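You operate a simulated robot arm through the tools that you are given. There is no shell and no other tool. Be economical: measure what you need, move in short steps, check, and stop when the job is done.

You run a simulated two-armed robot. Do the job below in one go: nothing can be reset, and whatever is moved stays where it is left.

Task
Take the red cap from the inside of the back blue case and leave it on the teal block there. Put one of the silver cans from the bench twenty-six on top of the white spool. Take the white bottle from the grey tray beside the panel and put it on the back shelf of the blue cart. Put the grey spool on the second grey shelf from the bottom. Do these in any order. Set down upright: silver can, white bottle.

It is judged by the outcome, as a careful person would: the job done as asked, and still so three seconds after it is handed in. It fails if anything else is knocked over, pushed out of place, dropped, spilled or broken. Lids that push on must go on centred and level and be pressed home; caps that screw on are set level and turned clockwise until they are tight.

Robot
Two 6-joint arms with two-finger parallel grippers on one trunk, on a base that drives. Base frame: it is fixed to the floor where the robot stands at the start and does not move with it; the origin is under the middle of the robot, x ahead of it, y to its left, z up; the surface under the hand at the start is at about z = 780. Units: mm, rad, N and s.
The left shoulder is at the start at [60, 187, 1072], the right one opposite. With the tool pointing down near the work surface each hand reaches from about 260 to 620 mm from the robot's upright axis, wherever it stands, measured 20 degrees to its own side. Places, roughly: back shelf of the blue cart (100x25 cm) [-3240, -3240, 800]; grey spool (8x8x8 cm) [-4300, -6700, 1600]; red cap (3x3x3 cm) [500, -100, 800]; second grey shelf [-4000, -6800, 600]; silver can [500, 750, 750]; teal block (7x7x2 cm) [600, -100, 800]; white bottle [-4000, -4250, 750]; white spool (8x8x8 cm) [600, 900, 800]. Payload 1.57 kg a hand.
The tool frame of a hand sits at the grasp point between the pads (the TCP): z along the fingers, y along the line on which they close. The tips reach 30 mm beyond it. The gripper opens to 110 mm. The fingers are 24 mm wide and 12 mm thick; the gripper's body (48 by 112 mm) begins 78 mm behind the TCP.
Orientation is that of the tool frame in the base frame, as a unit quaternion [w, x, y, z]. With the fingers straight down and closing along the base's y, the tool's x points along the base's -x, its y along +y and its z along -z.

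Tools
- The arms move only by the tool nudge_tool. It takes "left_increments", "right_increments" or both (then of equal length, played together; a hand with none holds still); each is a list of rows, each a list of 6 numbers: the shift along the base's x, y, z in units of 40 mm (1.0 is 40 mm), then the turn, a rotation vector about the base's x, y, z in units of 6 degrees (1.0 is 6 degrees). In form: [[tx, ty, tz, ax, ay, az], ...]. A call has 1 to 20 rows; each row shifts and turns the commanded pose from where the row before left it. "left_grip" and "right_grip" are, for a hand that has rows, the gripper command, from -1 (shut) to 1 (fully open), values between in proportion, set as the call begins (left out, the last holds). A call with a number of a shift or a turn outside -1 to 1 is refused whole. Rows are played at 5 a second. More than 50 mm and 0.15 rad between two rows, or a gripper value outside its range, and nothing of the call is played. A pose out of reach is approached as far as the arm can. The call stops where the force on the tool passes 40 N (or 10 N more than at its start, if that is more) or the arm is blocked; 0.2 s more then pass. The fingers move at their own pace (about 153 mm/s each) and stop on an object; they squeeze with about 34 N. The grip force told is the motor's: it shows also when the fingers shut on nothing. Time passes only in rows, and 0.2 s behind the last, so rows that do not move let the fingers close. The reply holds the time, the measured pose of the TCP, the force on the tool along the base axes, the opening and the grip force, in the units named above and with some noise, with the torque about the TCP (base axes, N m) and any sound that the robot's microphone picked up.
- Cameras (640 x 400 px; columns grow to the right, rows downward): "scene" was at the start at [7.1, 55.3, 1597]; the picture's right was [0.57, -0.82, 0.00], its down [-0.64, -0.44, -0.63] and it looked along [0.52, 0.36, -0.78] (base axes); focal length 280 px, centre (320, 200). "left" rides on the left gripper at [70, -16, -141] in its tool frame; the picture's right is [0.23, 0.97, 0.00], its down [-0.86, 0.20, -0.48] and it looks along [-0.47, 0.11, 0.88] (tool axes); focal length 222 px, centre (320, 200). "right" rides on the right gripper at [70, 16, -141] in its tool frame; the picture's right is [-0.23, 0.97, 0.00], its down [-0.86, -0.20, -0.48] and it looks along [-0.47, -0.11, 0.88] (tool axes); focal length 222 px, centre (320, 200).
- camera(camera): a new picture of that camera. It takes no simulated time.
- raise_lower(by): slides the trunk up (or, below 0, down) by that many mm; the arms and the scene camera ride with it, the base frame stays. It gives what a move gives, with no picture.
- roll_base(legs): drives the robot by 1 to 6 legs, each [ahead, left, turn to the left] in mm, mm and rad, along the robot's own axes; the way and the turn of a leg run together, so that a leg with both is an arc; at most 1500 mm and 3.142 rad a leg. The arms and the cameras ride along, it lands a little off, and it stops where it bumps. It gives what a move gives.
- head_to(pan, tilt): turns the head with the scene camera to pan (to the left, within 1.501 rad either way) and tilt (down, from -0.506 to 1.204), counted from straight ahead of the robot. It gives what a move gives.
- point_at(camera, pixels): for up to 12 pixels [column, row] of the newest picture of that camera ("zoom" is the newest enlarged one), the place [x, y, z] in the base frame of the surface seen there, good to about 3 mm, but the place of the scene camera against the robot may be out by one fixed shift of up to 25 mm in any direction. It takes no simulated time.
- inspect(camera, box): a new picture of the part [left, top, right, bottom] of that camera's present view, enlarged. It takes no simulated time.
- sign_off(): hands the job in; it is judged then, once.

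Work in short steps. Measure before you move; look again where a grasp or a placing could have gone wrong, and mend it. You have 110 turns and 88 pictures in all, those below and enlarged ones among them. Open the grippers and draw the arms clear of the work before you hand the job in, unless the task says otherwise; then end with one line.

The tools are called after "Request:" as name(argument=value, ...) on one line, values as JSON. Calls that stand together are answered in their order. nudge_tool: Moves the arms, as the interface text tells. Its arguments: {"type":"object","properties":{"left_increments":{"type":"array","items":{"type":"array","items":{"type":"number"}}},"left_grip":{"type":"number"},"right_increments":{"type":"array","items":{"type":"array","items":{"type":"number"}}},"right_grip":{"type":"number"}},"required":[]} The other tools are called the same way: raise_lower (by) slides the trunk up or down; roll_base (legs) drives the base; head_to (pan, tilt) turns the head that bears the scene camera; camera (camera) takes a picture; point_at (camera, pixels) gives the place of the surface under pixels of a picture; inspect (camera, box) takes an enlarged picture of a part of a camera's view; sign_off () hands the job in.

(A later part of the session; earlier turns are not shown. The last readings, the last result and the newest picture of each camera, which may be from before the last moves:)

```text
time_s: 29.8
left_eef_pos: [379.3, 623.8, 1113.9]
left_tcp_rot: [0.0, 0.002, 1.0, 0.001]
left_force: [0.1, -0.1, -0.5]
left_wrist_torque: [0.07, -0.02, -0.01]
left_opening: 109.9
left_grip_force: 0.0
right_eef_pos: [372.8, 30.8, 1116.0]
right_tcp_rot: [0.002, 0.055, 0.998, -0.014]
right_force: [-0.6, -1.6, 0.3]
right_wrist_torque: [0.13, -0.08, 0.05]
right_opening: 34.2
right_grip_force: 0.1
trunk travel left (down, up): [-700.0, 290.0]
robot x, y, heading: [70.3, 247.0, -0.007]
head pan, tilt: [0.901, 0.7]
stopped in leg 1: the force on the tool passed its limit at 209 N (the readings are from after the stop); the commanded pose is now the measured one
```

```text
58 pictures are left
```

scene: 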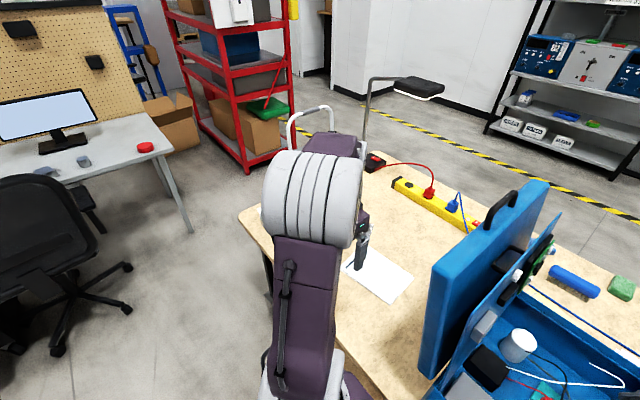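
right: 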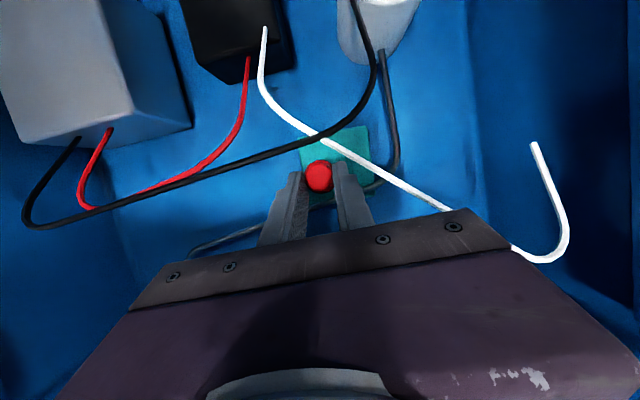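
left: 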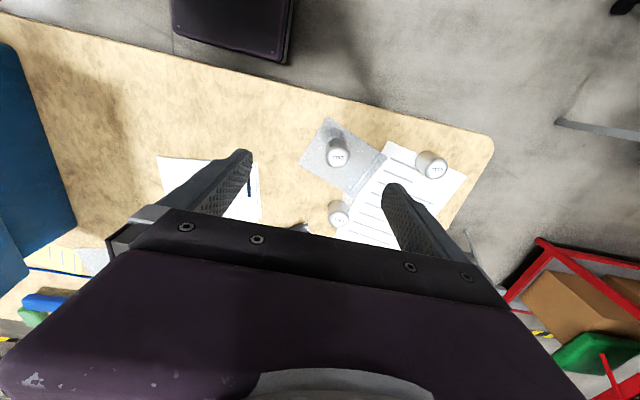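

The right hand struck the case's open lid. I look to see whether anything moved.

Request:
head_to(pan=-0.4, tilt=0.9)

Request:
camera(camera="scene")

```text
time_s: 31.2
left_eef_pos: [381.2, 623.7, 1112.8]
left_tcp_rot: [-0.001, 0.002, 1.0, 0.001]
left_force: [-0.8, -0.4, 0.3]
left_wrist_torque: [0.01, -0.01, -0.01]
left_opening: 109.9
left_grip_force: 0.1
right_eef_pos: [373.8, 30.4, 1115.4]
right_tcp_rot: [0.002, 0.055, 0.998, -0.014]
right_force: [-1.4, -6.4, -0.4]
right_wrist_torque: [0.47, -0.08, 0.02]
right_opening: 34.3
right_grip_force: 0.1
trunk travel left (down, up): [-700.0, 290.0]
robot x, y, heading: [71.7, 242.5, -0.004]
head pan, tilt: [-0.4, 0.901]
```

```text
57 pictures are left
```

scene: 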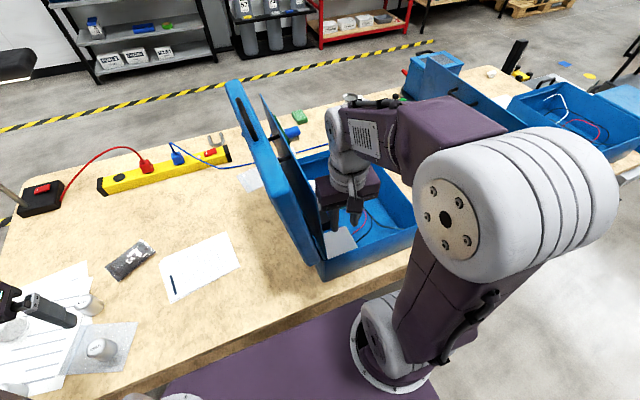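

The case still stands; I back the right hand off and lift it well above the lid, then measure the case corners.

Request:
nudge_tool(right_increments=[[0, -0.5, 0, 0, 0, 0], [0, -1, 0, 0, 0, 0], [0, -1, 0.5, 0, 0, 0], [-0.5, -0.5, 0.5, 0, 0, 0], [-0.5, 0, 0.8, 0, 0, 0], [-0.5, 0, 0.8, 0, 0, 0]])

Request:
camera(camera="scene")

```text
time_s: 32.6
left_eef_pos: [380.2, 625.4, 1111.2]
left_tcp_rot: [-0.001, 0.002, 1.0, 0.0]
left_force: [-0.1, 0.6, -0.5]
left_wrist_torque: [-0.01, -0.03, 0.02]
left_opening: 109.9
left_grip_force: 0.0
right_eef_pos: [312.3, -85.0, 1222.1]
right_tcp_rot: [0.002, 0.055, 0.998, -0.015]
right_force: [0.1, 0.3, 0.0]
right_wrist_torque: [-0.02, -0.02, 0.0]
right_opening: 34.1
right_grip_force: 0.0
trunk travel left (down, up): [-700.0, 290.0]
robot x, y, heading: [73.7, 248.3, -0.0]
head pan, tilt: [-0.4, 0.901]
```

```text
56 pictures are left
```

scene: 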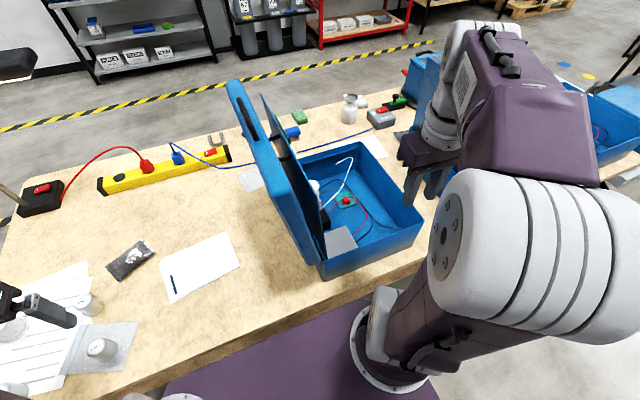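

Request:
point_at(camera="scene", pixels=[[323, 279], [421, 222], [358, 145], [347, 202], [320, 262], [418, 219]])

Request:
inspect(camera="scene", box=[290, 130, 440, 290])

```text
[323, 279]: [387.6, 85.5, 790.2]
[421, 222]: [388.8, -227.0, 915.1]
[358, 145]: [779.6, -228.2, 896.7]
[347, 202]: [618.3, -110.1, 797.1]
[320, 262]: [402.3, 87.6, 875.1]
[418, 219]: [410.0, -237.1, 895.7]
```

```text
2.50 times, centred on (365, 210) of scene
```

zoom: 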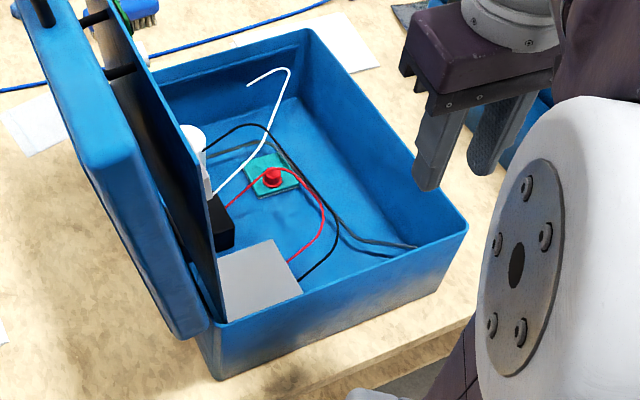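

The case and cap are unmoved within measurement error, and the cap is upright on the block. I drive back first, then left, then forward, so the right arm clears the lid.

Request:
roll_base(legs=[[-300, 0, 0], [0, 410, 0], [300, 0, 0]])

Request:
camera(camera="left")

```text
time_s: 38.4
left_eef_pos: [371.3, 1033.8, 1112.6]
left_tcp_rot: [0.0, -0.002, 1.0, 0.0]
left_force: [-0.3, 0.9, 0.0]
left_wrist_torque: [-0.01, 0.01, 0.01]
left_opening: 110.2
left_grip_force: 0.1
right_eef_pos: [310.3, 320.1, 1221.7]
right_tcp_rot: [0.003, 0.052, 0.999, -0.015]
right_force: [0.1, 0.3, 0.1]
right_wrist_torque: [0.02, -0.03, -0.01]
right_opening: 33.9
right_grip_force: 0.0
trunk travel left (down, up): [-700.0, 290.0]
robot x, y, heading: [64.6, 646.5, 0.006]
head pan, tilt: [-0.4, 0.901]
```

```text
54 pictures are left
```

left: 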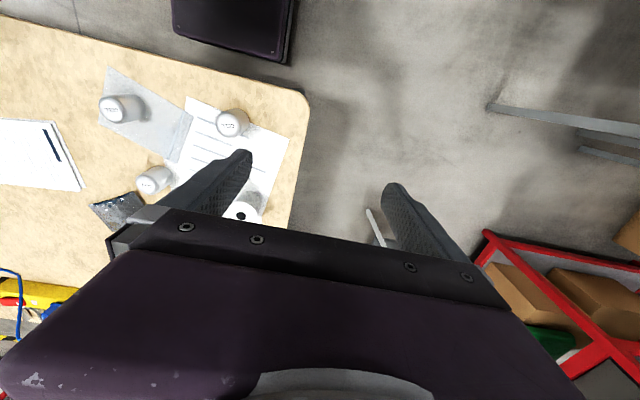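

Moving the left hand above the can near the spool.

Request:
nudge_tool(left_increments=[[0, -1, 0, 0, 0, 0], [0, -1, 0, 0, 0, 0], [0, -1, 0, 0, 0, 0], [0, -1, 0, 0, 0, 0], [0, 0, -1, 0, 0, 0], [0, 0, -1, 0, 0, 0], [0, 0, -0.5, 0, 0, 0]])

Request:
camera(camera="left")

```text
time_s: 40.0
left_eef_pos: [374.6, 872.9, 1011.1]
left_tcp_rot: [-0.001, -0.003, 1.0, 0.0]
left_force: [-0.4, -0.4, -0.2]
left_wrist_torque: [-0.03, -0.01, 0.02]
left_opening: 109.8
left_grip_force: 0.1
right_eef_pos: [310.6, 321.2, 1220.4]
right_tcp_rot: [0.002, 0.051, 0.999, -0.015]
right_force: [-0.1, -0.1, 0.2]
right_wrist_torque: [0.01, -0.03, 0.01]
right_opening: 34.0
right_grip_force: 0.0
trunk travel left (down, up): [-700.0, 290.0]
robot x, y, heading: [63.0, 651.2, 0.005]
head pan, tilt: [-0.4, 0.901]
```

```text
53 pictures are left
```

left: 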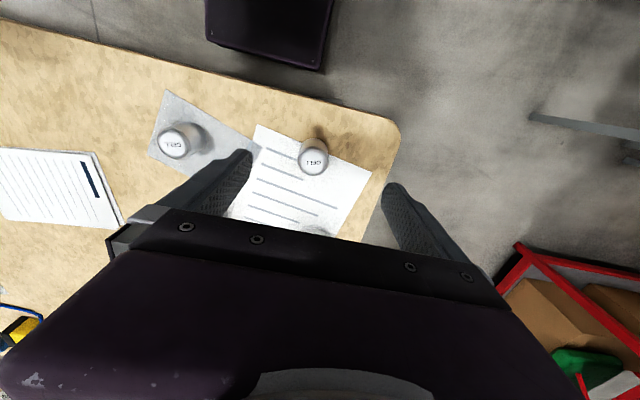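

Request:
point_at(camera="left", pixels=[[313, 163], [301, 160], [326, 160], [314, 150], [313, 173], [318, 232], [313, 140]])

Request:
inspect(camera="left", box=[240, 100, 400, 250])

```text
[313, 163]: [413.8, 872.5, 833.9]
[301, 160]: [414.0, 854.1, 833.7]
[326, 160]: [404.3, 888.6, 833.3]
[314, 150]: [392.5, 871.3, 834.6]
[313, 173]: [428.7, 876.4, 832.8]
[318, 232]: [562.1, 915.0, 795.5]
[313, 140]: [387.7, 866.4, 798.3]
```

```text
2.67 times, centred on (320, 175) of left
```

zoom: 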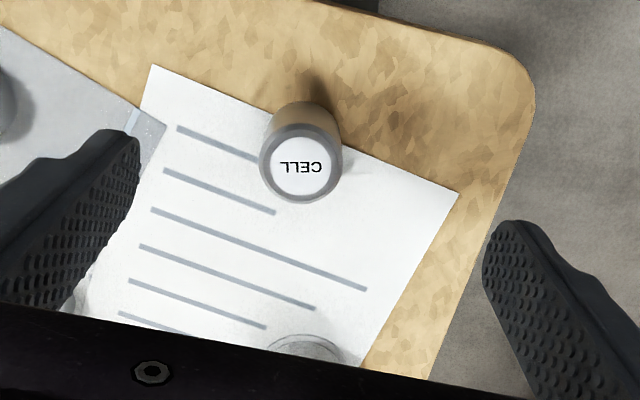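

Can centre is (411, 872), top 834. Descending to TCP z 822 and then closing.

Request:
nudge_tool(left_increments=[[0.92, 0, 0, 0, 0, 0], [0, 0, -1, 0, 0, 0], [0, 0, -1, 0, 0, 0], [0, 0, -1, 0, 0, 0], [0, 0, -1, 0, 0, 0], [0, 0, -0.72, 0, 0, 0], [0, 0, 0, 0, 0, 0]], left_grip=0.4)

Request:
camera(camera="left")

```text
time_s: 41.6
left_eef_pos: [410.6, 875.5, 823.1]
left_tcp_rot: [0.001, -0.003, 1.0, 0.0]
left_force: [0.5, -0.3, -0.5]
left_wrist_torque: [-0.02, -0.01, -0.02]
left_opening: 76.8
left_grip_force: 0.1
right_eef_pos: [309.9, 320.7, 1220.0]
right_tcp_rot: [0.002, 0.052, 0.999, -0.014]
right_force: [0.2, -0.3, 0.1]
right_wrist_torque: [0.01, 0.0, -0.02]
right_opening: 34.0
right_grip_force: 0.0
trunk travel left (down, up): [-700.0, 290.0]
robot x, y, heading: [62.6, 647.2, 0.003]
head pan, tilt: [-0.4, 0.901]
```

```text
51 pictures are left
```

left: 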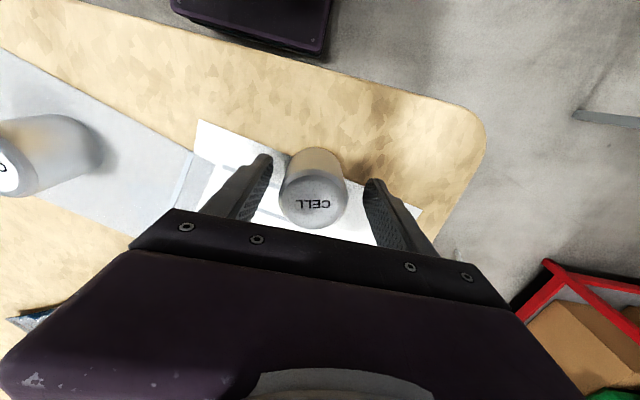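

Can is centred between the fingers; close and lift 130 mm.

Request:
nudge_tool(left_increments=[[0, 0, 0, 0, 0, 0], [0, 0, 0, 0, 0, 0], [0, 0, 0, 0, 0, 0], [0, 0, 0.6, 0, 0, 0], [0, 0, 0.9, 0, 0, 0], [0, 0, 0.9, 0, 0, 0], [0, 0, 0.9, 0, 0, 0], [0, 0, 0, 0, 0, 0]], left_grip=-1)

Request:
camera(camera="left")

```text
time_s: 43.4
left_eef_pos: [410.3, 874.1, 955.5]
left_tcp_rot: [-0.001, -0.003, 1.0, 0.001]
left_force: [0.0, -0.2, -1.1]
left_wrist_torque: [-0.01, -0.01, 0.01]
left_opening: 46.7
left_grip_force: 34.1
right_eef_pos: [311.1, 323.0, 1219.2]
right_tcp_rot: [0.001, 0.052, 0.999, -0.015]
right_force: [0.0, -0.4, -0.1]
right_wrist_torque: [-0.01, 0.0, -0.02]
right_opening: 34.0
right_grip_force: 0.1
trunk travel left (down, up): [-700.0, 290.0]
robot x, y, heading: [62.8, 651.2, 0.004]
head pan, tilt: [-0.4, 0.901]
```

```text
50 pictures are left
```

left: 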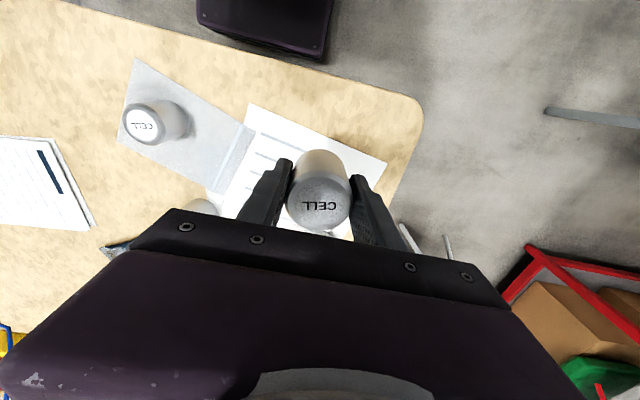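

Can held (47 mm). I need the spool's precise place; looking with the scene camera.

Request:
head_to(pan=0.35, tilt=0.9)

Request:
camera(camera="scene")

```text
time_s: 44.5
left_eef_pos: [411.1, 874.2, 955.5]
left_tcp_rot: [-0.001, -0.001, 1.0, 0.0]
left_force: [-1.2, -1.1, -1.2]
left_wrist_torque: [0.0, 0.03, 0.02]
left_opening: 47.1
left_grip_force: 33.7
right_eef_pos: [310.7, 321.1, 1220.9]
right_tcp_rot: [0.002, 0.052, 0.999, -0.015]
right_force: [0.2, -0.4, -0.4]
right_wrist_torque: [0.01, -0.02, -0.02]
right_opening: 34.0
right_grip_force: 0.1
trunk travel left (down, up): [-700.0, 290.0]
robot x, y, heading: [64.5, 648.6, 0.002]
head pan, tilt: [0.351, 0.901]
```

```text
49 pictures are left
```

scene: 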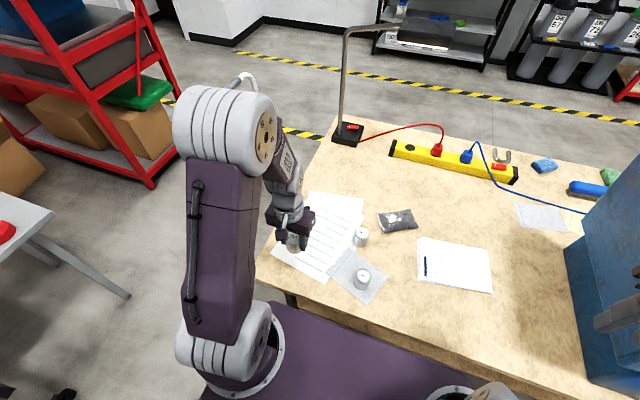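

The arm hides the spool; moving the hand up and right so the left camera sees it.

Request:
nudge_tool(left_increments=[[0, 0, 1, 0, 0, 0], [0, 0, 1, 0, 0, 0], [0.5, -0.8, 0.4, 0, 0, 0], [0.5, -0.8, 0, 0, 0, 0], [0, -1, 0, 0, 0, 0], [0, -0.9, 0, 0, 0, 0]])

Request:
camera(camera="left")

```text
time_s: 45.9
left_eef_pos: [448.2, 732.9, 1053.0]
left_tcp_rot: [0.0, -0.002, 1.0, 0.0]
left_force: [0.6, -0.8, -1.4]
left_wrist_torque: [0.02, 0.04, -0.03]
left_opening: 46.8
left_grip_force: 34.2
right_eef_pos: [310.7, 320.5, 1220.1]
right_tcp_rot: [0.003, 0.052, 0.999, -0.015]
right_force: [-0.2, -0.1, -0.6]
right_wrist_torque: [0.01, 0.0, -0.03]
right_opening: 34.0
right_grip_force: 0.0
trunk travel left (down, up): [-700.0, 290.0]
robot x, y, heading: [62.6, 650.3, 0.002]
head pan, tilt: [0.351, 0.901]
```

```text
48 pictures are left
```

left: 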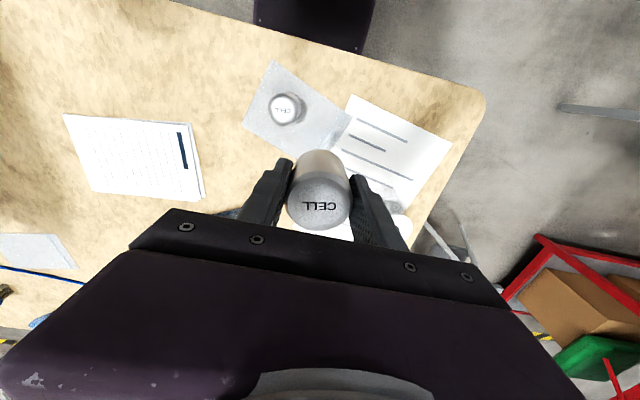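

The spool shows at (400,225), half hidden; moving 70 mm further right.

Request:
nudge_tool(left_increments=[[0.5, -0.9, 0, 0, 0, 0], [0.5, -0.9, 0, 0, 0, 0]])

Request:
inspect(camera="left", box=[340, 130, 500, 260])

```text
time_s: 46.5
left_eef_pos: [489.9, 660.5, 1051.4]
left_tcp_rot: [-0.001, -0.003, 1.0, 0.001]
left_force: [0.5, -0.3, -1.4]
left_wrist_torque: [0.03, 0.05, 0.01]
left_opening: 46.5
left_grip_force: 34.4
right_eef_pos: [310.8, 319.9, 1218.3]
right_tcp_rot: [0.001, 0.052, 0.999, -0.014]
right_force: [-0.2, -1.0, 0.4]
right_wrist_torque: [0.01, 0.03, 0.01]
right_opening: 34.1
right_grip_force: 0.1
trunk travel left (down, up): [-700.0, 290.0]
robot x, y, heading: [61.9, 649.6, 0.003]
head pan, tilt: [0.351, 0.901]
```

```text
3.08 times, centred on (420, 195) of left
```

zoom: 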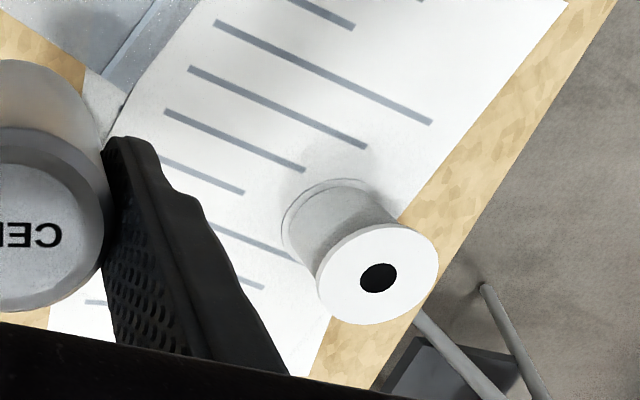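

Request:
point_at(camera="zoom", pixels=[[323, 272], [431, 275], [377, 229], [377, 319], [350, 255], [405, 300], [345, 310], [412, 240]])

```text
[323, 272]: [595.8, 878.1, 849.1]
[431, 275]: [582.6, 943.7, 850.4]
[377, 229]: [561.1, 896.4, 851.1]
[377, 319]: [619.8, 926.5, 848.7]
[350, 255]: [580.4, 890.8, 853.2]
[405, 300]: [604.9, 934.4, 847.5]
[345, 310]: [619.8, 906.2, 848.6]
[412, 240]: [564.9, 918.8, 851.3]
```

Spool centre is (590, 911), top 850. I move the can over it, staying at z 1050.

Request:
nudge_tool(left_increments=[[0.25, 0.9, 0, 0, 0, 0], [0.25, 0.9, 0, 0, 0, 0], [0.4, 0.9, 0, 0, 0, 0], [0.4, 0.9, 0, 0, 0, 0], [0.4, 0.9, 0, 0, 0, 0], [0.4, 0.9, 0, 0, 0, 0], [0.4, 0.86, 0, 0, 0, 0], [0, 0, -1, 0, 0, 0], [0, 0, -1, 0, 0, 0], [0, 0, -0.8, 0, 0, 0], [0, 0, 0, 0, 0, 0]])

Request:
camera(camera="left")

Request:
inspect(camera="scene", box=[240, 140, 400, 260])

```text
time_s: 48.9
left_eef_pos: [589.1, 911.2, 938.3]
left_tcp_rot: [0.0, -0.002, 1.0, 0.0]
left_force: [0.0, 0.6, -1.4]
left_wrist_torque: [-0.02, 0.03, 0.0]
left_opening: 46.8
left_grip_force: 34.5
right_eef_pos: [310.7, 320.9, 1220.7]
right_tcp_rot: [0.003, 0.052, 0.999, -0.015]
right_force: [-0.2, 0.4, 0.8]
right_wrist_torque: [0.0, -0.01, -0.01]
right_opening: 33.8
right_grip_force: 0.1
trunk travel left (down, up): [-700.0, 290.0]
robot x, y, heading: [64.3, 649.6, 0.006]
head pan, tilt: [0.351, 0.901]
```

```text
46 pictures are left
```

left: 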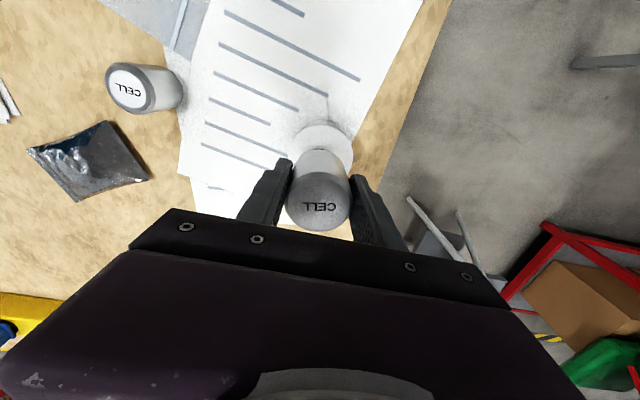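

```text
3.33 times, centred on (320, 200) of scene
```

zoom: 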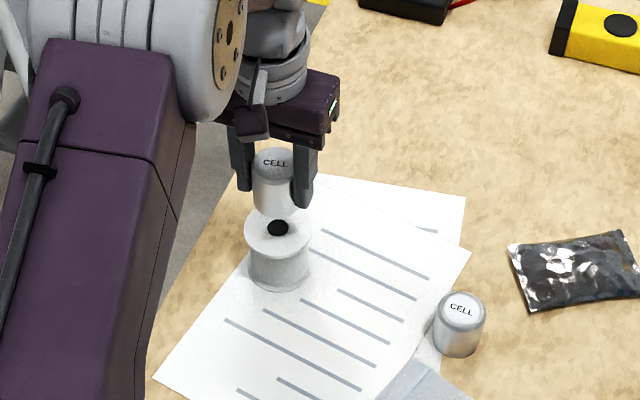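

Aligned above the spool. Down 38 mm, then small steps to contact.

Request:
nudge_tool(left_increments=[[0, 0, -0.5, 0, 0, 0], [0, 0, -0.45, 0, 0, 0], [0, 0, -0.05, 0, 0, 0], [0, 0, -0.05, 0, 0, 0], [0, 0, -0.04, 0, 0, 0], [0, 0, 0, 0, 0, 0]])

```text
time_s: 50.3
left_eef_pos: [590.3, 912.9, 894.7]
left_tcp_rot: [-0.001, -0.003, 1.0, 0.0]
left_force: [-0.5, 0.5, -1.3]
left_wrist_torque: [0.01, 0.0, 0.0]
left_opening: 46.7
left_grip_force: 34.0
right_eef_pos: [311.2, 321.0, 1219.5]
right_tcp_rot: [0.002, 0.052, 0.999, -0.014]
right_force: [0.4, -0.2, 0.0]
right_wrist_torque: [0.0, -0.03, -0.03]
right_opening: 34.1
right_grip_force: 0.1
trunk travel left (down, up): [-700.0, 290.0]
robot x, y, heading: [63.3, 648.5, 0.005]
head pan, tilt: [0.351, 0.901]
```

Request:
nudge_tool(left_increments=[[0, 0, -0.04, 0, 0, 0], [0, 0, -0.03, 0, 0, 0], [0, 0, 0, 0, 0, 0]])

Request:
inspect(camera="scene", box=[280, 170, 360, 230])

```text
time_s: 51.1
left_eef_pos: [590.0, 911.9, 892.9]
left_tcp_rot: [0.002, -0.003, 1.0, 0.001]
left_force: [1.0, 2.3, 6.9]
left_wrist_torque: [0.1, -0.07, 0.0]
left_opening: 46.9
left_grip_force: 34.0
right_eef_pos: [310.2, 321.2, 1220.3]
right_tcp_rot: [0.002, 0.051, 0.999, -0.015]
right_force: [0.2, 0.7, -0.7]
right_wrist_torque: [-0.03, -0.03, 0.0]
right_opening: 34.1
right_grip_force: 0.0
trunk travel left (down, up): [-700.0, 290.0]
robot x, y, heading: [63.7, 653.9, 0.006]
head pan, tilt: [0.351, 0.901]
```

```text
6.67 times, centred on (320, 200) of scene
```

zoom: 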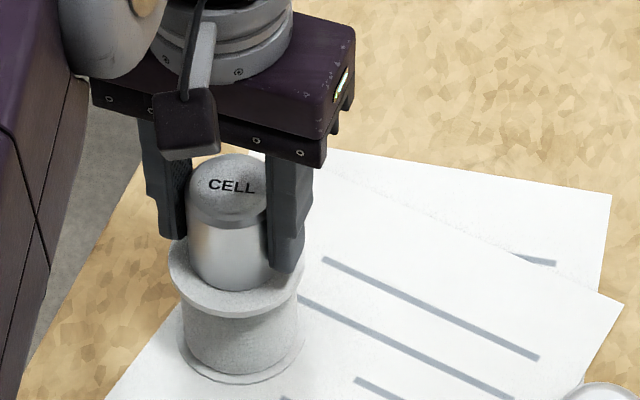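

Contact (7 N), can centred on the spool. Open partly and lift straight up.

Request:
nudge_tool(left_increments=[[0, 0, 0, 0, 0, 0], [0, 0, 0, 0, 0, 0], [0, 0, 0.6, 0, 0, 0], [0, 0, 1, 0, 0, 0], [0, 0, 1, 0, 0, 0], [0, 0, 1, 0, 0, 0], [0, 0, 1, 0, 0, 0]], left_grip=0.3)

Request:
inspect(camera="scene", box=[280, 170, 360, 230])

```text
time_s: 52.7
left_eef_pos: [587.7, 912.4, 1078.0]
left_tcp_rot: [0.0, -0.003, 1.0, 0.0]
left_force: [0.4, 0.1, -0.3]
left_wrist_torque: [-0.01, 0.0, 0.03]
left_opening: 71.5
left_grip_force: 0.0
right_eef_pos: [309.7, 320.6, 1220.5]
right_tcp_rot: [0.003, 0.052, 0.999, -0.015]
right_force: [0.4, 0.8, 0.4]
right_wrist_torque: [-0.05, -0.03, -0.03]
right_opening: 34.2
right_grip_force: 0.1
trunk travel left (down, up): [-700.0, 290.0]
robot x, y, heading: [64.6, 649.4, 0.003]
head pan, tilt: [0.351, 0.901]
```

```text
6.67 times, centred on (320, 200) of scene
```

zoom: 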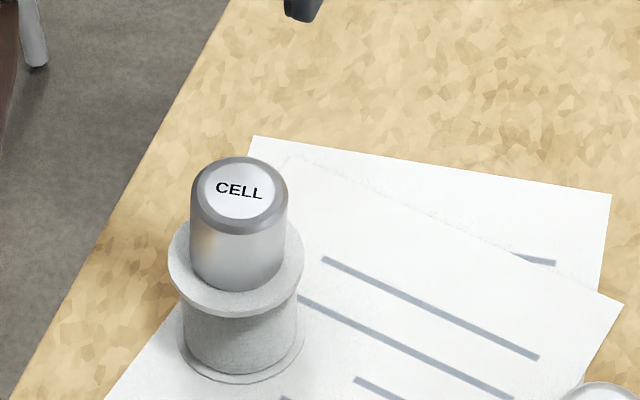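

The can stands upright on the spool. Now I draw both arms in, back off from the bench and turn toward the far area to look.

Request:
nudge_tool(left_increments=[[-1, 0, 0.5, 0, 0, 0], [-1, 0, 0.5, 0, 0, 0], [-1, 0, 0.5, 0, 0, 0], [-1, 0, 0.5, 0, 0, 0], [-1, 0, 0.5, 0, 0, 0], [-1, 0, 0.5, 0, 0, 0], [-1, 0, 0, 0, 0, 0]])

Request:
roll_base(legs=[[-400, 0, 0], [0, 0, -2.3]])

Request:
head_to(pan=0.0, tilt=0.3)

Request:
camera(camera="scene")

```text
time_s: 54.3
left_eef_pos: [306.1, 910.7, 1196.6]
left_tcp_rot: [-0.001, -0.002, 1.0, 0.0]
left_force: [-0.5, 0.2, -0.3]
left_wrist_torque: [0.01, -0.02, 0.0]
left_opening: 71.8
left_grip_force: 0.1
right_eef_pos: [308.5, 320.6, 1220.3]
right_tcp_rot: [0.003, 0.052, 0.999, -0.014]
right_force: [-1.2, 0.5, -0.2]
right_wrist_torque: [-0.02, 0.01, -0.05]
right_opening: 34.2
right_grip_force: 0.1
trunk travel left (down, up): [-700.0, 290.0]
robot x, y, heading: [65.8, 650.0, 0.003]
head pan, tilt: [0.351, 0.901]
```

```text
time_s: 62.3
left_eef_pos: [-296.4, 291.3, 1197.2]
left_tcp_rot: [0.0, 0.912, 0.41, 0.001]
left_force: [-0.1, 0.0, 0.2]
left_wrist_torque: [-0.02, 0.01, 0.02]
left_opening: 71.4
left_grip_force: 0.1
right_eef_pos: [-736.4, 684.8, 1220.0]
right_tcp_rot: [-0.012, 0.933, 0.36, -0.009]
right_force: [0.9, -0.2, -0.1]
right_wrist_torque: [0.0, 0.0, 0.01]
right_opening: 34.1
right_grip_force: 0.1
trunk travel left (down, up): [-700.0, 290.0]
robot x, y, heading: [-327.3, 646.4, -2.298]
head pan, tilt: [0.351, 0.901]
```

```text
time_s: 63.3
left_eef_pos: [-297.9, 290.2, 1194.8]
left_tcp_rot: [0.0, 0.913, 0.408, 0.0]
left_force: [-0.5, -0.5, -0.2]
left_wrist_torque: [0.01, 0.0, 0.01]
left_opening: 71.4
left_grip_force: 0.2
right_eef_pos: [-736.9, 685.3, 1220.6]
right_tcp_rot: [-0.013, 0.933, 0.359, -0.008]
right_force: [-0.3, 0.5, 0.1]
right_wrist_torque: [0.02, -0.03, 0.01]
right_opening: 34.2
right_grip_force: 0.0
trunk travel left (down, up): [-700.0, 290.0]
robot x, y, heading: [-333.1, 648.2, -2.304]
head pan, tilt: [0.0, 0.3]
```

```text
42 pictures are left
```

scene: 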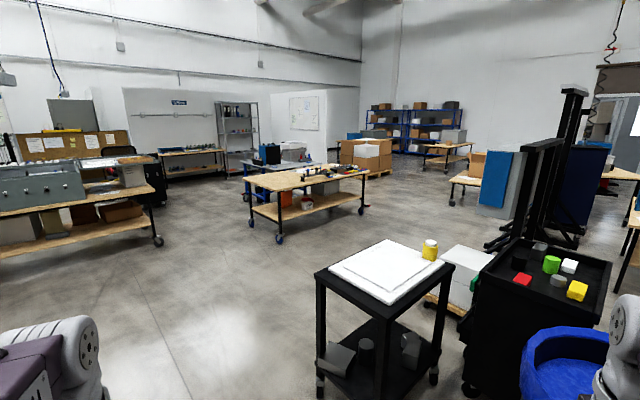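

Measuring landmarks to identify the cart, tray and shelf.

Request:
point_at(camera="scene", pixels=[[390, 265], [320, 395], [280, 240], [362, 210], [340, 165], [265, 160], [237, 140], [45, 190], [158, 240], [268, 155], [195, 160], [300, 195]])

Request:
inspect(camera="scene", box=[200, 90, 400, 215])

```text
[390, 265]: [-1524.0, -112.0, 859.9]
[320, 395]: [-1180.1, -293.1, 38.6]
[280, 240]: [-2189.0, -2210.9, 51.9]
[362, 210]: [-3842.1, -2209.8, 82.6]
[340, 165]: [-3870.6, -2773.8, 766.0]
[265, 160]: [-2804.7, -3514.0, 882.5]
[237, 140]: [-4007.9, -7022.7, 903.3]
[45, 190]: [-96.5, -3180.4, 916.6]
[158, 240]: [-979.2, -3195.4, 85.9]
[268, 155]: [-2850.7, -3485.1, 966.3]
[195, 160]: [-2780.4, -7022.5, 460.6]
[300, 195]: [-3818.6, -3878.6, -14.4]
```

```text
3.20 times, centred on (300, 152) of scene
```

zoom: 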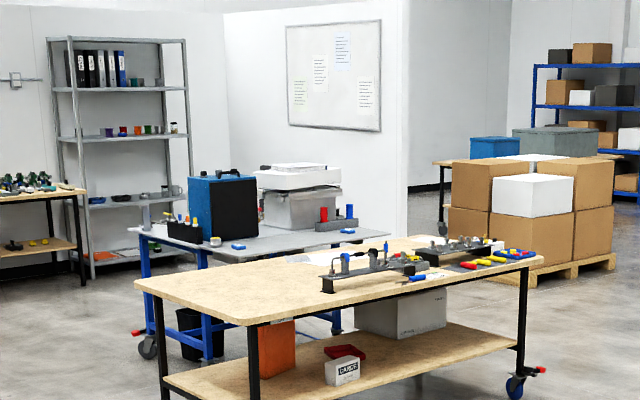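

The blue cart is about (-3240, -3400) behind the timber table, and the grey shelf is at (-4000, -7000). I drive through the free corridor: face -y, then toward (-1600, -2600).

Request:
roll_base(legs=[[0, 0, 0.733], [924, -133, 0], [924, -133, 0], [700, -500, 0], [700, -500, 0]])

Request:
head_to(pan=-0.6, tilt=0.3)

Request:
camera(camera="scene")

```text
time_s: 82.8
left_eef_pos: [-1268.9, -2849.9, 1196.3]
left_tcp_rot: [0.0, 0.696, 0.718, 0.0]
left_force: [0.5, -0.4, -0.4]
left_wrist_torque: [0.02, 0.02, 0.02]
left_opening: 71.4
left_grip_force: 0.1
right_eef_pos: [-1858.8, -2869.4, 1219.9]
right_tcp_rot: [-0.008, 0.734, 0.679, -0.012]
right_force: [0.3, 0.4, -0.1]
right_wrist_torque: [0.02, 0.02, 0.03]
right_opening: 33.7
right_grip_force: 0.1
trunk travel left (down, up): [-700.0, 290.0]
robot x, y, heading: [-1534.1, -2616.2, -1.542]
head pan, tilt: [0.0, 0.3]
```

```text
time_s: 83.8
left_eef_pos: [-1268.3, -2851.6, 1196.4]
left_tcp_rot: [0.0, 0.697, 0.717, 0.0]
left_force: [1.1, -0.6, -0.2]
left_wrist_torque: [0.0, 0.0, 0.03]
left_opening: 71.7
left_grip_force: 0.1
right_eef_pos: [-1858.9, -2868.3, 1219.9]
right_tcp_rot: [-0.009, 0.733, 0.68, -0.012]
right_force: [-0.3, 0.1, 0.2]
right_wrist_torque: [0.04, 0.01, 0.04]
right_opening: 34.1
right_grip_force: 0.1
trunk travel left (down, up): [-700.0, 290.0]
robot x, y, heading: [-1536.8, -2616.9, -1.542]
head pan, tilt: [-0.6, 0.3]
```

```text
40 pictures are left
```

scene: 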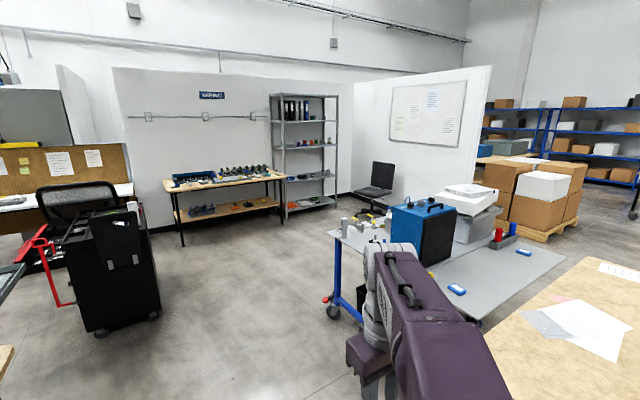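

Request:
inspect(camera="scene", box=[320, 140, 580, 310])

Request:
point_at(camera="scene", pixels=[[331, 235], [560, 258], [405, 235], [460, 192], [374, 190], [120, 325], [330, 315], [290, 215], [330, 200], [255, 205], [355, 180], [490, 110]])

```text
2.35 times, centred on (450, 225) of scene
```

zoom: 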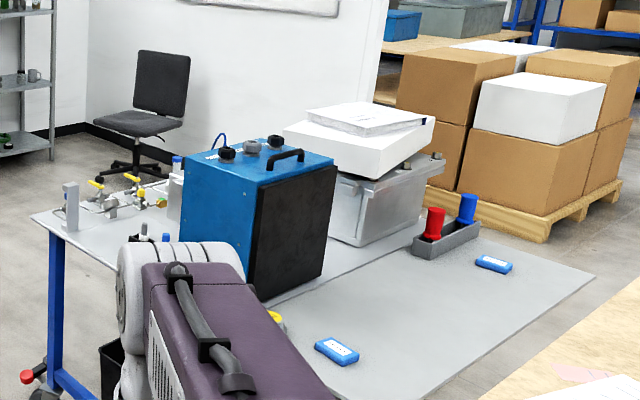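

```text
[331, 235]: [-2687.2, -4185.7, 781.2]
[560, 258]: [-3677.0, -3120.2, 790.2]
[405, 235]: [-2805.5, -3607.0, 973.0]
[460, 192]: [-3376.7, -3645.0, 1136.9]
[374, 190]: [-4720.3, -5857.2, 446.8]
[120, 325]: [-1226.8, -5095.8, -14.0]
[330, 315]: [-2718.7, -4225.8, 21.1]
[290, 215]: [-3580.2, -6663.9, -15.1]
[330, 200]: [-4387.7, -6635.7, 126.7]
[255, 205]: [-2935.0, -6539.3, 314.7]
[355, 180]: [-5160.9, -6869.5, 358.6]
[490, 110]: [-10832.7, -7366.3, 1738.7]
```

The blue cart top spans x -2690..-3680, y -3120..-4200. The bottle's tray must be behind, so I drive round to (-2000, -4800) and face -x.

Request:
roll_base(legs=[[1085, -263, 0], [1085, -263, 0], [0, 0, -1.6]])

Request:
head_to(pan=-0.1, tilt=0.35)

Request:
camera(camera="scene")

```text
time_s: 98.5
left_eef_pos: [-2228.0, -5040.2, 1195.4]
left_tcp_rot: [0.0, 1.0, 0.008, 0.001]
left_force: [0.1, 0.0, -0.4]
left_wrist_torque: [-0.01, 0.02, -0.02]
left_opening: 71.6
left_grip_force: 0.1
right_eef_pos: [-2235.6, -4450.1, 1220.7]
right_tcp_rot: [-0.015, 0.999, -0.046, -0.002]
right_force: [0.7, 0.5, -0.1]
right_wrist_torque: [0.01, 0.01, 0.02]
right_opening: 34.2
right_grip_force: 0.0
trunk travel left (down, up): [-700.0, 290.0]
robot x, y, heading: [-1990.6, -4776.1, -3.123]
head pan, tilt: [-0.6, 0.3]
```

```text
time_s: 99.5
left_eef_pos: [-2228.9, -5039.8, 1197.1]
left_tcp_rot: [0.0, 1.0, 0.008, 0.0]
left_force: [-0.9, 0.2, 0.0]
left_wrist_torque: [0.02, -0.01, 0.02]
left_opening: 71.3
left_grip_force: 0.1
right_eef_pos: [-2236.1, -4449.1, 1220.7]
right_tcp_rot: [-0.016, 0.999, -0.046, -0.002]
right_force: [0.8, 0.5, 1.2]
right_wrist_torque: [0.04, 0.01, -0.01]
right_opening: 34.0
right_grip_force: 0.0
trunk travel left (down, up): [-700.0, 290.0]
robot x, y, heading: [-1988.1, -4776.7, -3.131]
head pan, tilt: [-0.099, 0.351]
```

```text
38 pictures are left
```

scene: 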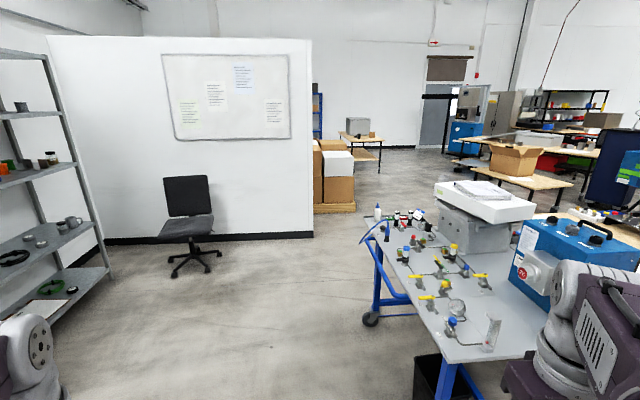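

Request:
inspect(camera="scene", box=[340, 170, 500, 300])

Request:
point_at(camera="scene", pixels=[[377, 212], [400, 235], [425, 215], [385, 245], [372, 320], [190, 275], [440, 360], [533, 352], [60, 215], [420, 225], [410, 215]])

```text
3.08 times, centred on (420, 235) of scene
```

zoom: 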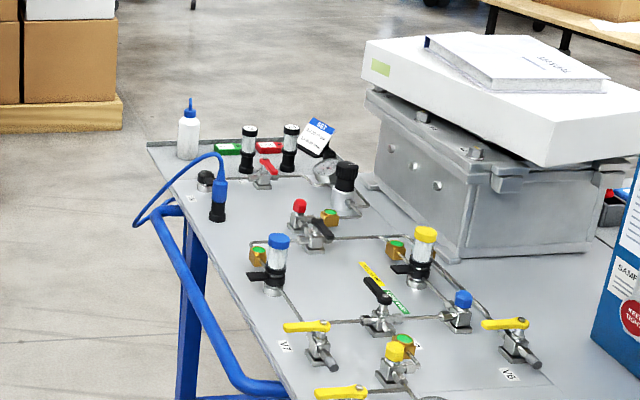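

```text
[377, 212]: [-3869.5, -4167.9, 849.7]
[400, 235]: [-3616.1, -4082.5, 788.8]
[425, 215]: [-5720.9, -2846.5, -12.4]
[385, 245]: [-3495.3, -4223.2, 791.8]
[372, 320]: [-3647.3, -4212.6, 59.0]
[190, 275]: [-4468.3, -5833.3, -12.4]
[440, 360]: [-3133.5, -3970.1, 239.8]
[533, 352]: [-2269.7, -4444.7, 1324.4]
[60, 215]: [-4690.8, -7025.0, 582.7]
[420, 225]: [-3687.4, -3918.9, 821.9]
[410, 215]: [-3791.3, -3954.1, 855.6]
```

The white bottle (blue cap) stands at (-3870, -4168) on the tray at the panel's far end. I drive to about (-3720, -4900) and face +y.

Request:
roll_base(legs=[[866, 50, 0], [866, 50, 0], [0, 0, -1.581]])

Request:
head_to(pan=0.2, tilt=0.75)

Request:
camera(camera="scene")

```text
time_s: 112.1
left_eef_pos: [-3980.6, -4631.4, 1195.4]
left_tcp_rot: [0.0, -0.705, 0.709, -0.001]
left_force: [-0.4, 0.4, 0.2]
left_wrist_torque: [-0.01, 0.03, -0.04]
left_opening: 71.5
left_grip_force: 0.1
right_eef_pos: [-3388.6, -4635.7, 1220.5]
right_tcp_rot: [0.012, -0.666, 0.745, -0.01]
right_force: [-0.4, -0.8, -0.2]
right_wrist_torque: [0.06, -0.01, 0.02]
right_opening: 34.2
right_grip_force: 0.0
trunk travel left (down, up): [-700.0, 290.0]
robot x, y, heading: [-3723.1, -4881.5, 1.565]
head pan, tilt: [-0.099, 0.351]
```

```text
time_s: 112.9
left_eef_pos: [-3979.2, -4631.7, 1196.9]
left_tcp_rot: [-0.001, -0.705, 0.709, -0.001]
left_force: [0.9, 0.6, 0.9]
left_wrist_torque: [-0.01, 0.01, -0.01]
left_opening: 71.5
left_grip_force: 0.0
right_eef_pos: [-3389.1, -4636.0, 1219.9]
right_tcp_rot: [0.012, -0.666, 0.746, -0.01]
right_force: [0.0, 1.0, -0.7]
right_wrist_torque: [0.02, 0.02, 0.02]
right_opening: 34.1
right_grip_force: 0.1
trunk travel left (down, up): [-700.0, 290.0]
robot x, y, heading: [-3720.3, -4876.9, 1.562]
head pan, tilt: [0.201, 0.75]
```

```text
36 pictures are left
```

scene: 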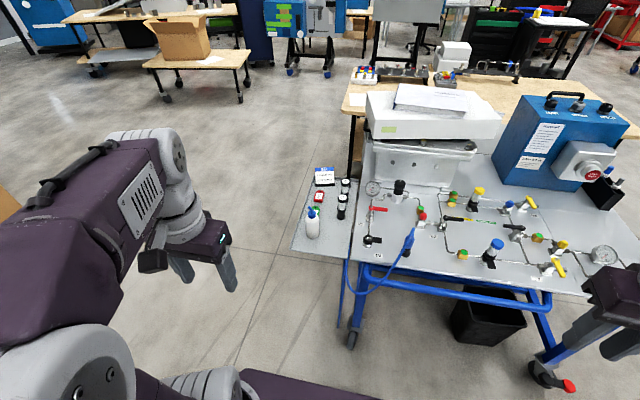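

Request:
inspect(camera="scene", box=[270, 150, 390, 270])

Request:
point_at(camera="scene", pixels=[[312, 210], [312, 235], [319, 225], [305, 225], [300, 235], [342, 245], [341, 205], [345, 320], [400, 270], [410, 235], [295, 245], [330, 177]])

```text
3.33 times, centred on (330, 210) of scene
```

zoom: 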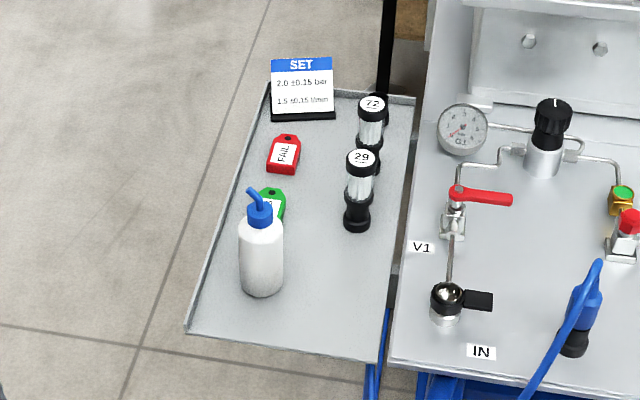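

```text
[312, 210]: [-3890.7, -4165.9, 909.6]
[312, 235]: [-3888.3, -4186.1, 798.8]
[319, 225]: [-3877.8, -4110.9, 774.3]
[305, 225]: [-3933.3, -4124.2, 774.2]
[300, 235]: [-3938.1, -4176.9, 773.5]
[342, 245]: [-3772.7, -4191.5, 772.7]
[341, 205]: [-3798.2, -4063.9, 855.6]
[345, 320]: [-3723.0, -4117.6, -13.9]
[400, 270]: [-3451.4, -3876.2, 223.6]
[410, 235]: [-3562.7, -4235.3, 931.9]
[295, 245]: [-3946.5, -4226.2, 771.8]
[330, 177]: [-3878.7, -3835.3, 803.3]
```

The bottle is at about (-3890, -4165), with a tag behind and indicators to its right. I drive ahead 170 mm and look with the left hand camera.

Request:
point_at(camera="zoom", pixels=[[250, 192], [260, 210], [255, 235], [262, 285], [242, 255], [281, 255], [300, 320]])

Request:
roll_base(legs=[[170, 0, 0.006]])

Request:
nudge_tool(left_increments=[[0.9, 0.9, -0.5, 0, 0, 0], [0.8, 0.9, -0.5, 0, 0, 0], [0.5, 0.9, -0.5, 0, 0, 0], [0, 0.9, -0.5, 0, 0, 0]])

Request:
camera(camera="left")

```text
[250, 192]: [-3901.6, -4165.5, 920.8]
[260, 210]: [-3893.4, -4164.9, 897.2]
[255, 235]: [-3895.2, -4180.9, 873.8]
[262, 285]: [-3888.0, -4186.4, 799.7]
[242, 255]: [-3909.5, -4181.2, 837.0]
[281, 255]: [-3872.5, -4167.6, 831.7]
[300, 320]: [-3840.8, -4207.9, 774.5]
```

```text
time_s: 114.4
left_eef_pos: [-3981.6, -4463.0, 1198.2]
left_tcp_rot: [-0.001, 0.708, -0.706, -0.001]
left_force: [0.3, 0.1, 0.5]
left_wrist_torque: [0.01, -0.02, -0.01]
left_opening: 71.7
left_grip_force: 0.0
right_eef_pos: [-3391.4, -4462.5, 1219.9]
right_tcp_rot: [0.013, -0.67, 0.742, -0.008]
right_force: [-0.5, 0.5, -0.2]
right_wrist_torque: [0.01, 0.04, 0.03]
right_opening: 34.0
right_grip_force: 0.0
trunk travel left (down, up): [-700.0, 290.0]
robot x, y, heading: [-3719.7, -4703.0, 1.572]
head pan, tilt: [0.201, 0.75]
```

```text
refused: row 1 steps farther than a row can; nothing moved
```

```text
34 pictures are left
```

left: 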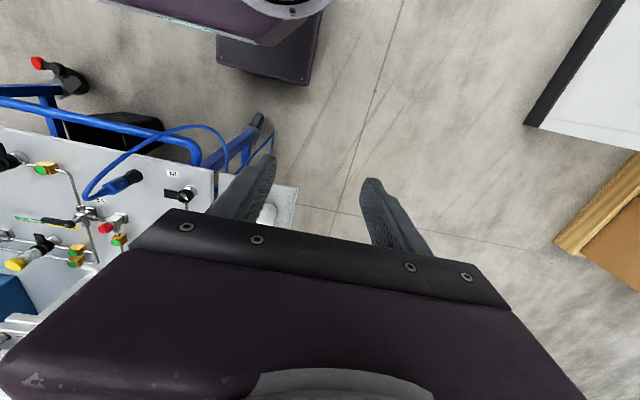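

Moving the left hand toward the bottle in shorter rows.

Request:
nudge_tool(left_increments=[[0.5, 0.7, -0.4, 0, 0, 0], [0.5, 0.7, -0.4, 0, 0, 0], [0.5, 0.7, -0.4, 0, 0, 0], [0.5, 0.7, -0.4, 0, 0, 0], [0.15, 0.7, -0.4, 0, 0, 0], [0, 0.6, -0.4, 0, 0, 0]], left_grip=0.6)

Request:
camera(camera="left")

```text
time_s: 115.8
left_eef_pos: [-3895.2, -4294.3, 1099.4]
left_tcp_rot: [0.001, 0.708, -0.706, 0.001]
left_force: [0.3, 0.0, -0.2]
left_wrist_torque: [-0.02, 0.0, 0.0]
left_opening: 87.8
left_grip_force: 0.1
right_eef_pos: [-3391.0, -4459.2, 1220.5]
right_tcp_rot: [0.013, -0.67, 0.742, -0.009]
right_force: [0.2, -0.3, -0.1]
right_wrist_torque: [-0.04, -0.01, 0.0]
right_opening: 33.9
right_grip_force: 0.0
trunk travel left (down, up): [-700.0, 290.0]
robot x, y, heading: [-3719.2, -4707.2, 1.575]
head pan, tilt: [0.201, 0.75]
```

```text
33 pictures are left
```

left: 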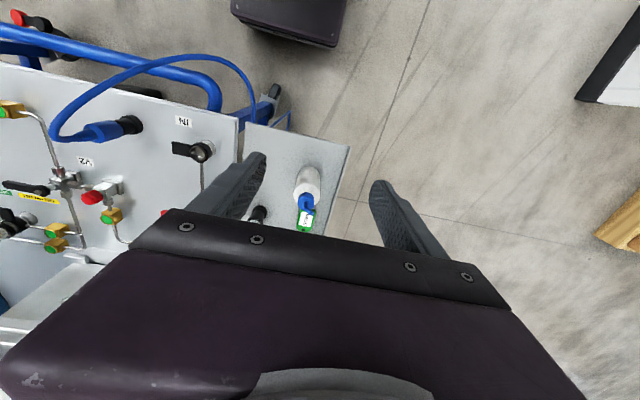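

Request:
inspect(camera="left", box=[240, 120, 380, 250])

Request:
point_at(camera="left", pixels=[[308, 185], [295, 185], [320, 190], [307, 172], [307, 200], [275, 150], [308, 207], [325, 160]])

```text
3.08 times, centred on (310, 185) of left
```

zoom: 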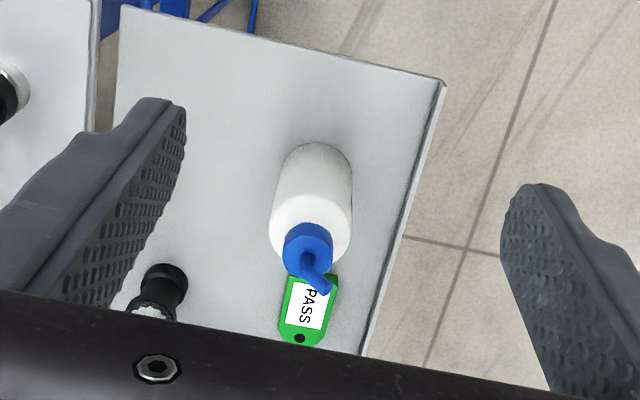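

```text
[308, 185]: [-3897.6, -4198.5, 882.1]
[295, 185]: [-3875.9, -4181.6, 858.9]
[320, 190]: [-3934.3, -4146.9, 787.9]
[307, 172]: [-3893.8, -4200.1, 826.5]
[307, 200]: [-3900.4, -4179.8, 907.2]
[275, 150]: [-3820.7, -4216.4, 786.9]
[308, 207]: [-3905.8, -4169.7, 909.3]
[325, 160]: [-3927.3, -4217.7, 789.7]
```

Bottle axis is (-3898, -4179), tray 788, straw top about 935. I go over it and descend to TCP z 868.

Request:
nudge_tool(left_increments=[[-0.07, 1, 0, 0, 0, 0], [0, 1, 0, 0, 0, 0], [0, 0.88, 0, 0, 0, 0], [0, 0, -1, 0, 0, 0], [0, 0, -1, 0, 0, 0], [0, 0, -1, 0, 0, 0], [0, 0, -0.8, 0, 0, 0], [0, 0, 0, 0, 0, 0]])

Request:
camera(camera="left")

```text
time_s: 117.6
left_eef_pos: [-3898.3, -4181.2, 947.1]
left_tcp_rot: [0.001, 0.709, -0.705, 0.002]
left_force: [-0.3, 0.4, 0.0]
left_wrist_torque: [0.01, -0.02, -0.03]
left_opening: 88.2
left_grip_force: 0.1
right_eef_pos: [-3390.9, -4459.8, 1220.9]
right_tcp_rot: [0.013, -0.669, 0.743, -0.009]
right_force: [-0.3, 0.1, 0.1]
right_wrist_torque: [0.0, 0.01, 0.01]
right_opening: 34.1
right_grip_force: 0.1
trunk travel left (down, up): [-700.0, 290.0]
robot x, y, heading: [-3723.3, -4705.3, 1.573]
head pan, tilt: [0.201, 0.75]
```

```text
31 pictures are left
```

left: 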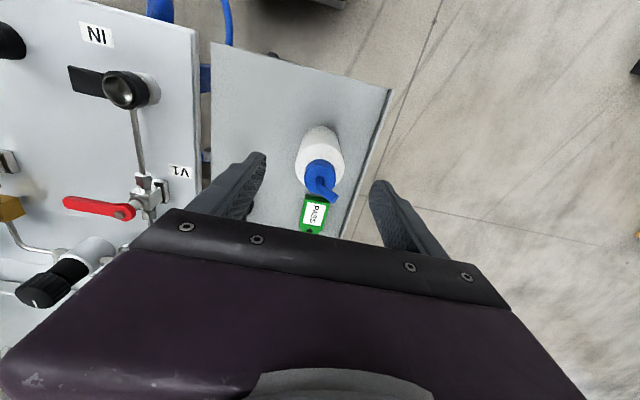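

Request:
nudge_tool(left_increments=[[0, 0, -0.7, 0, 0, 0], [0, 0, -0.7, 0, 0, 0], [0, 0, -0.55, 0, 0, 0], [0, 0, 0, 0, 0, 0]])

Request:
inspect(camera="scene", box=[230, 60, 390, 180])

```text
time_s: 118.6
left_eef_pos: [-3898.0, -4180.5, 870.1]
left_tcp_rot: [0.0, 0.708, -0.706, 0.0]
left_force: [-0.2, 0.9, 0.1]
left_wrist_torque: [-0.03, -0.03, -0.01]
left_opening: 88.0
left_grip_force: 0.1
right_eef_pos: [-3390.0, -4460.1, 1220.6]
right_tcp_rot: [0.012, -0.67, 0.742, -0.009]
right_force: [0.8, 0.8, 0.0]
right_wrist_torque: [-0.02, -0.02, 0.0]
right_opening: 34.0
right_grip_force: 0.2
trunk travel left (down, up): [-700.0, 290.0]
robot x, y, heading: [-3720.1, -4704.5, 1.573]
head pan, tilt: [0.201, 0.75]
```

```text
3.33 times, centred on (310, 120) of scene
```

zoom: 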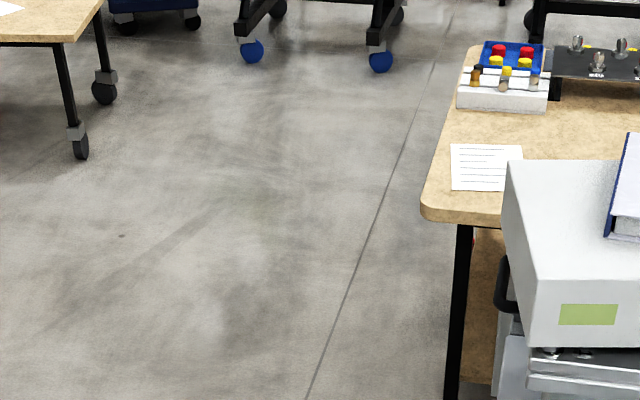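

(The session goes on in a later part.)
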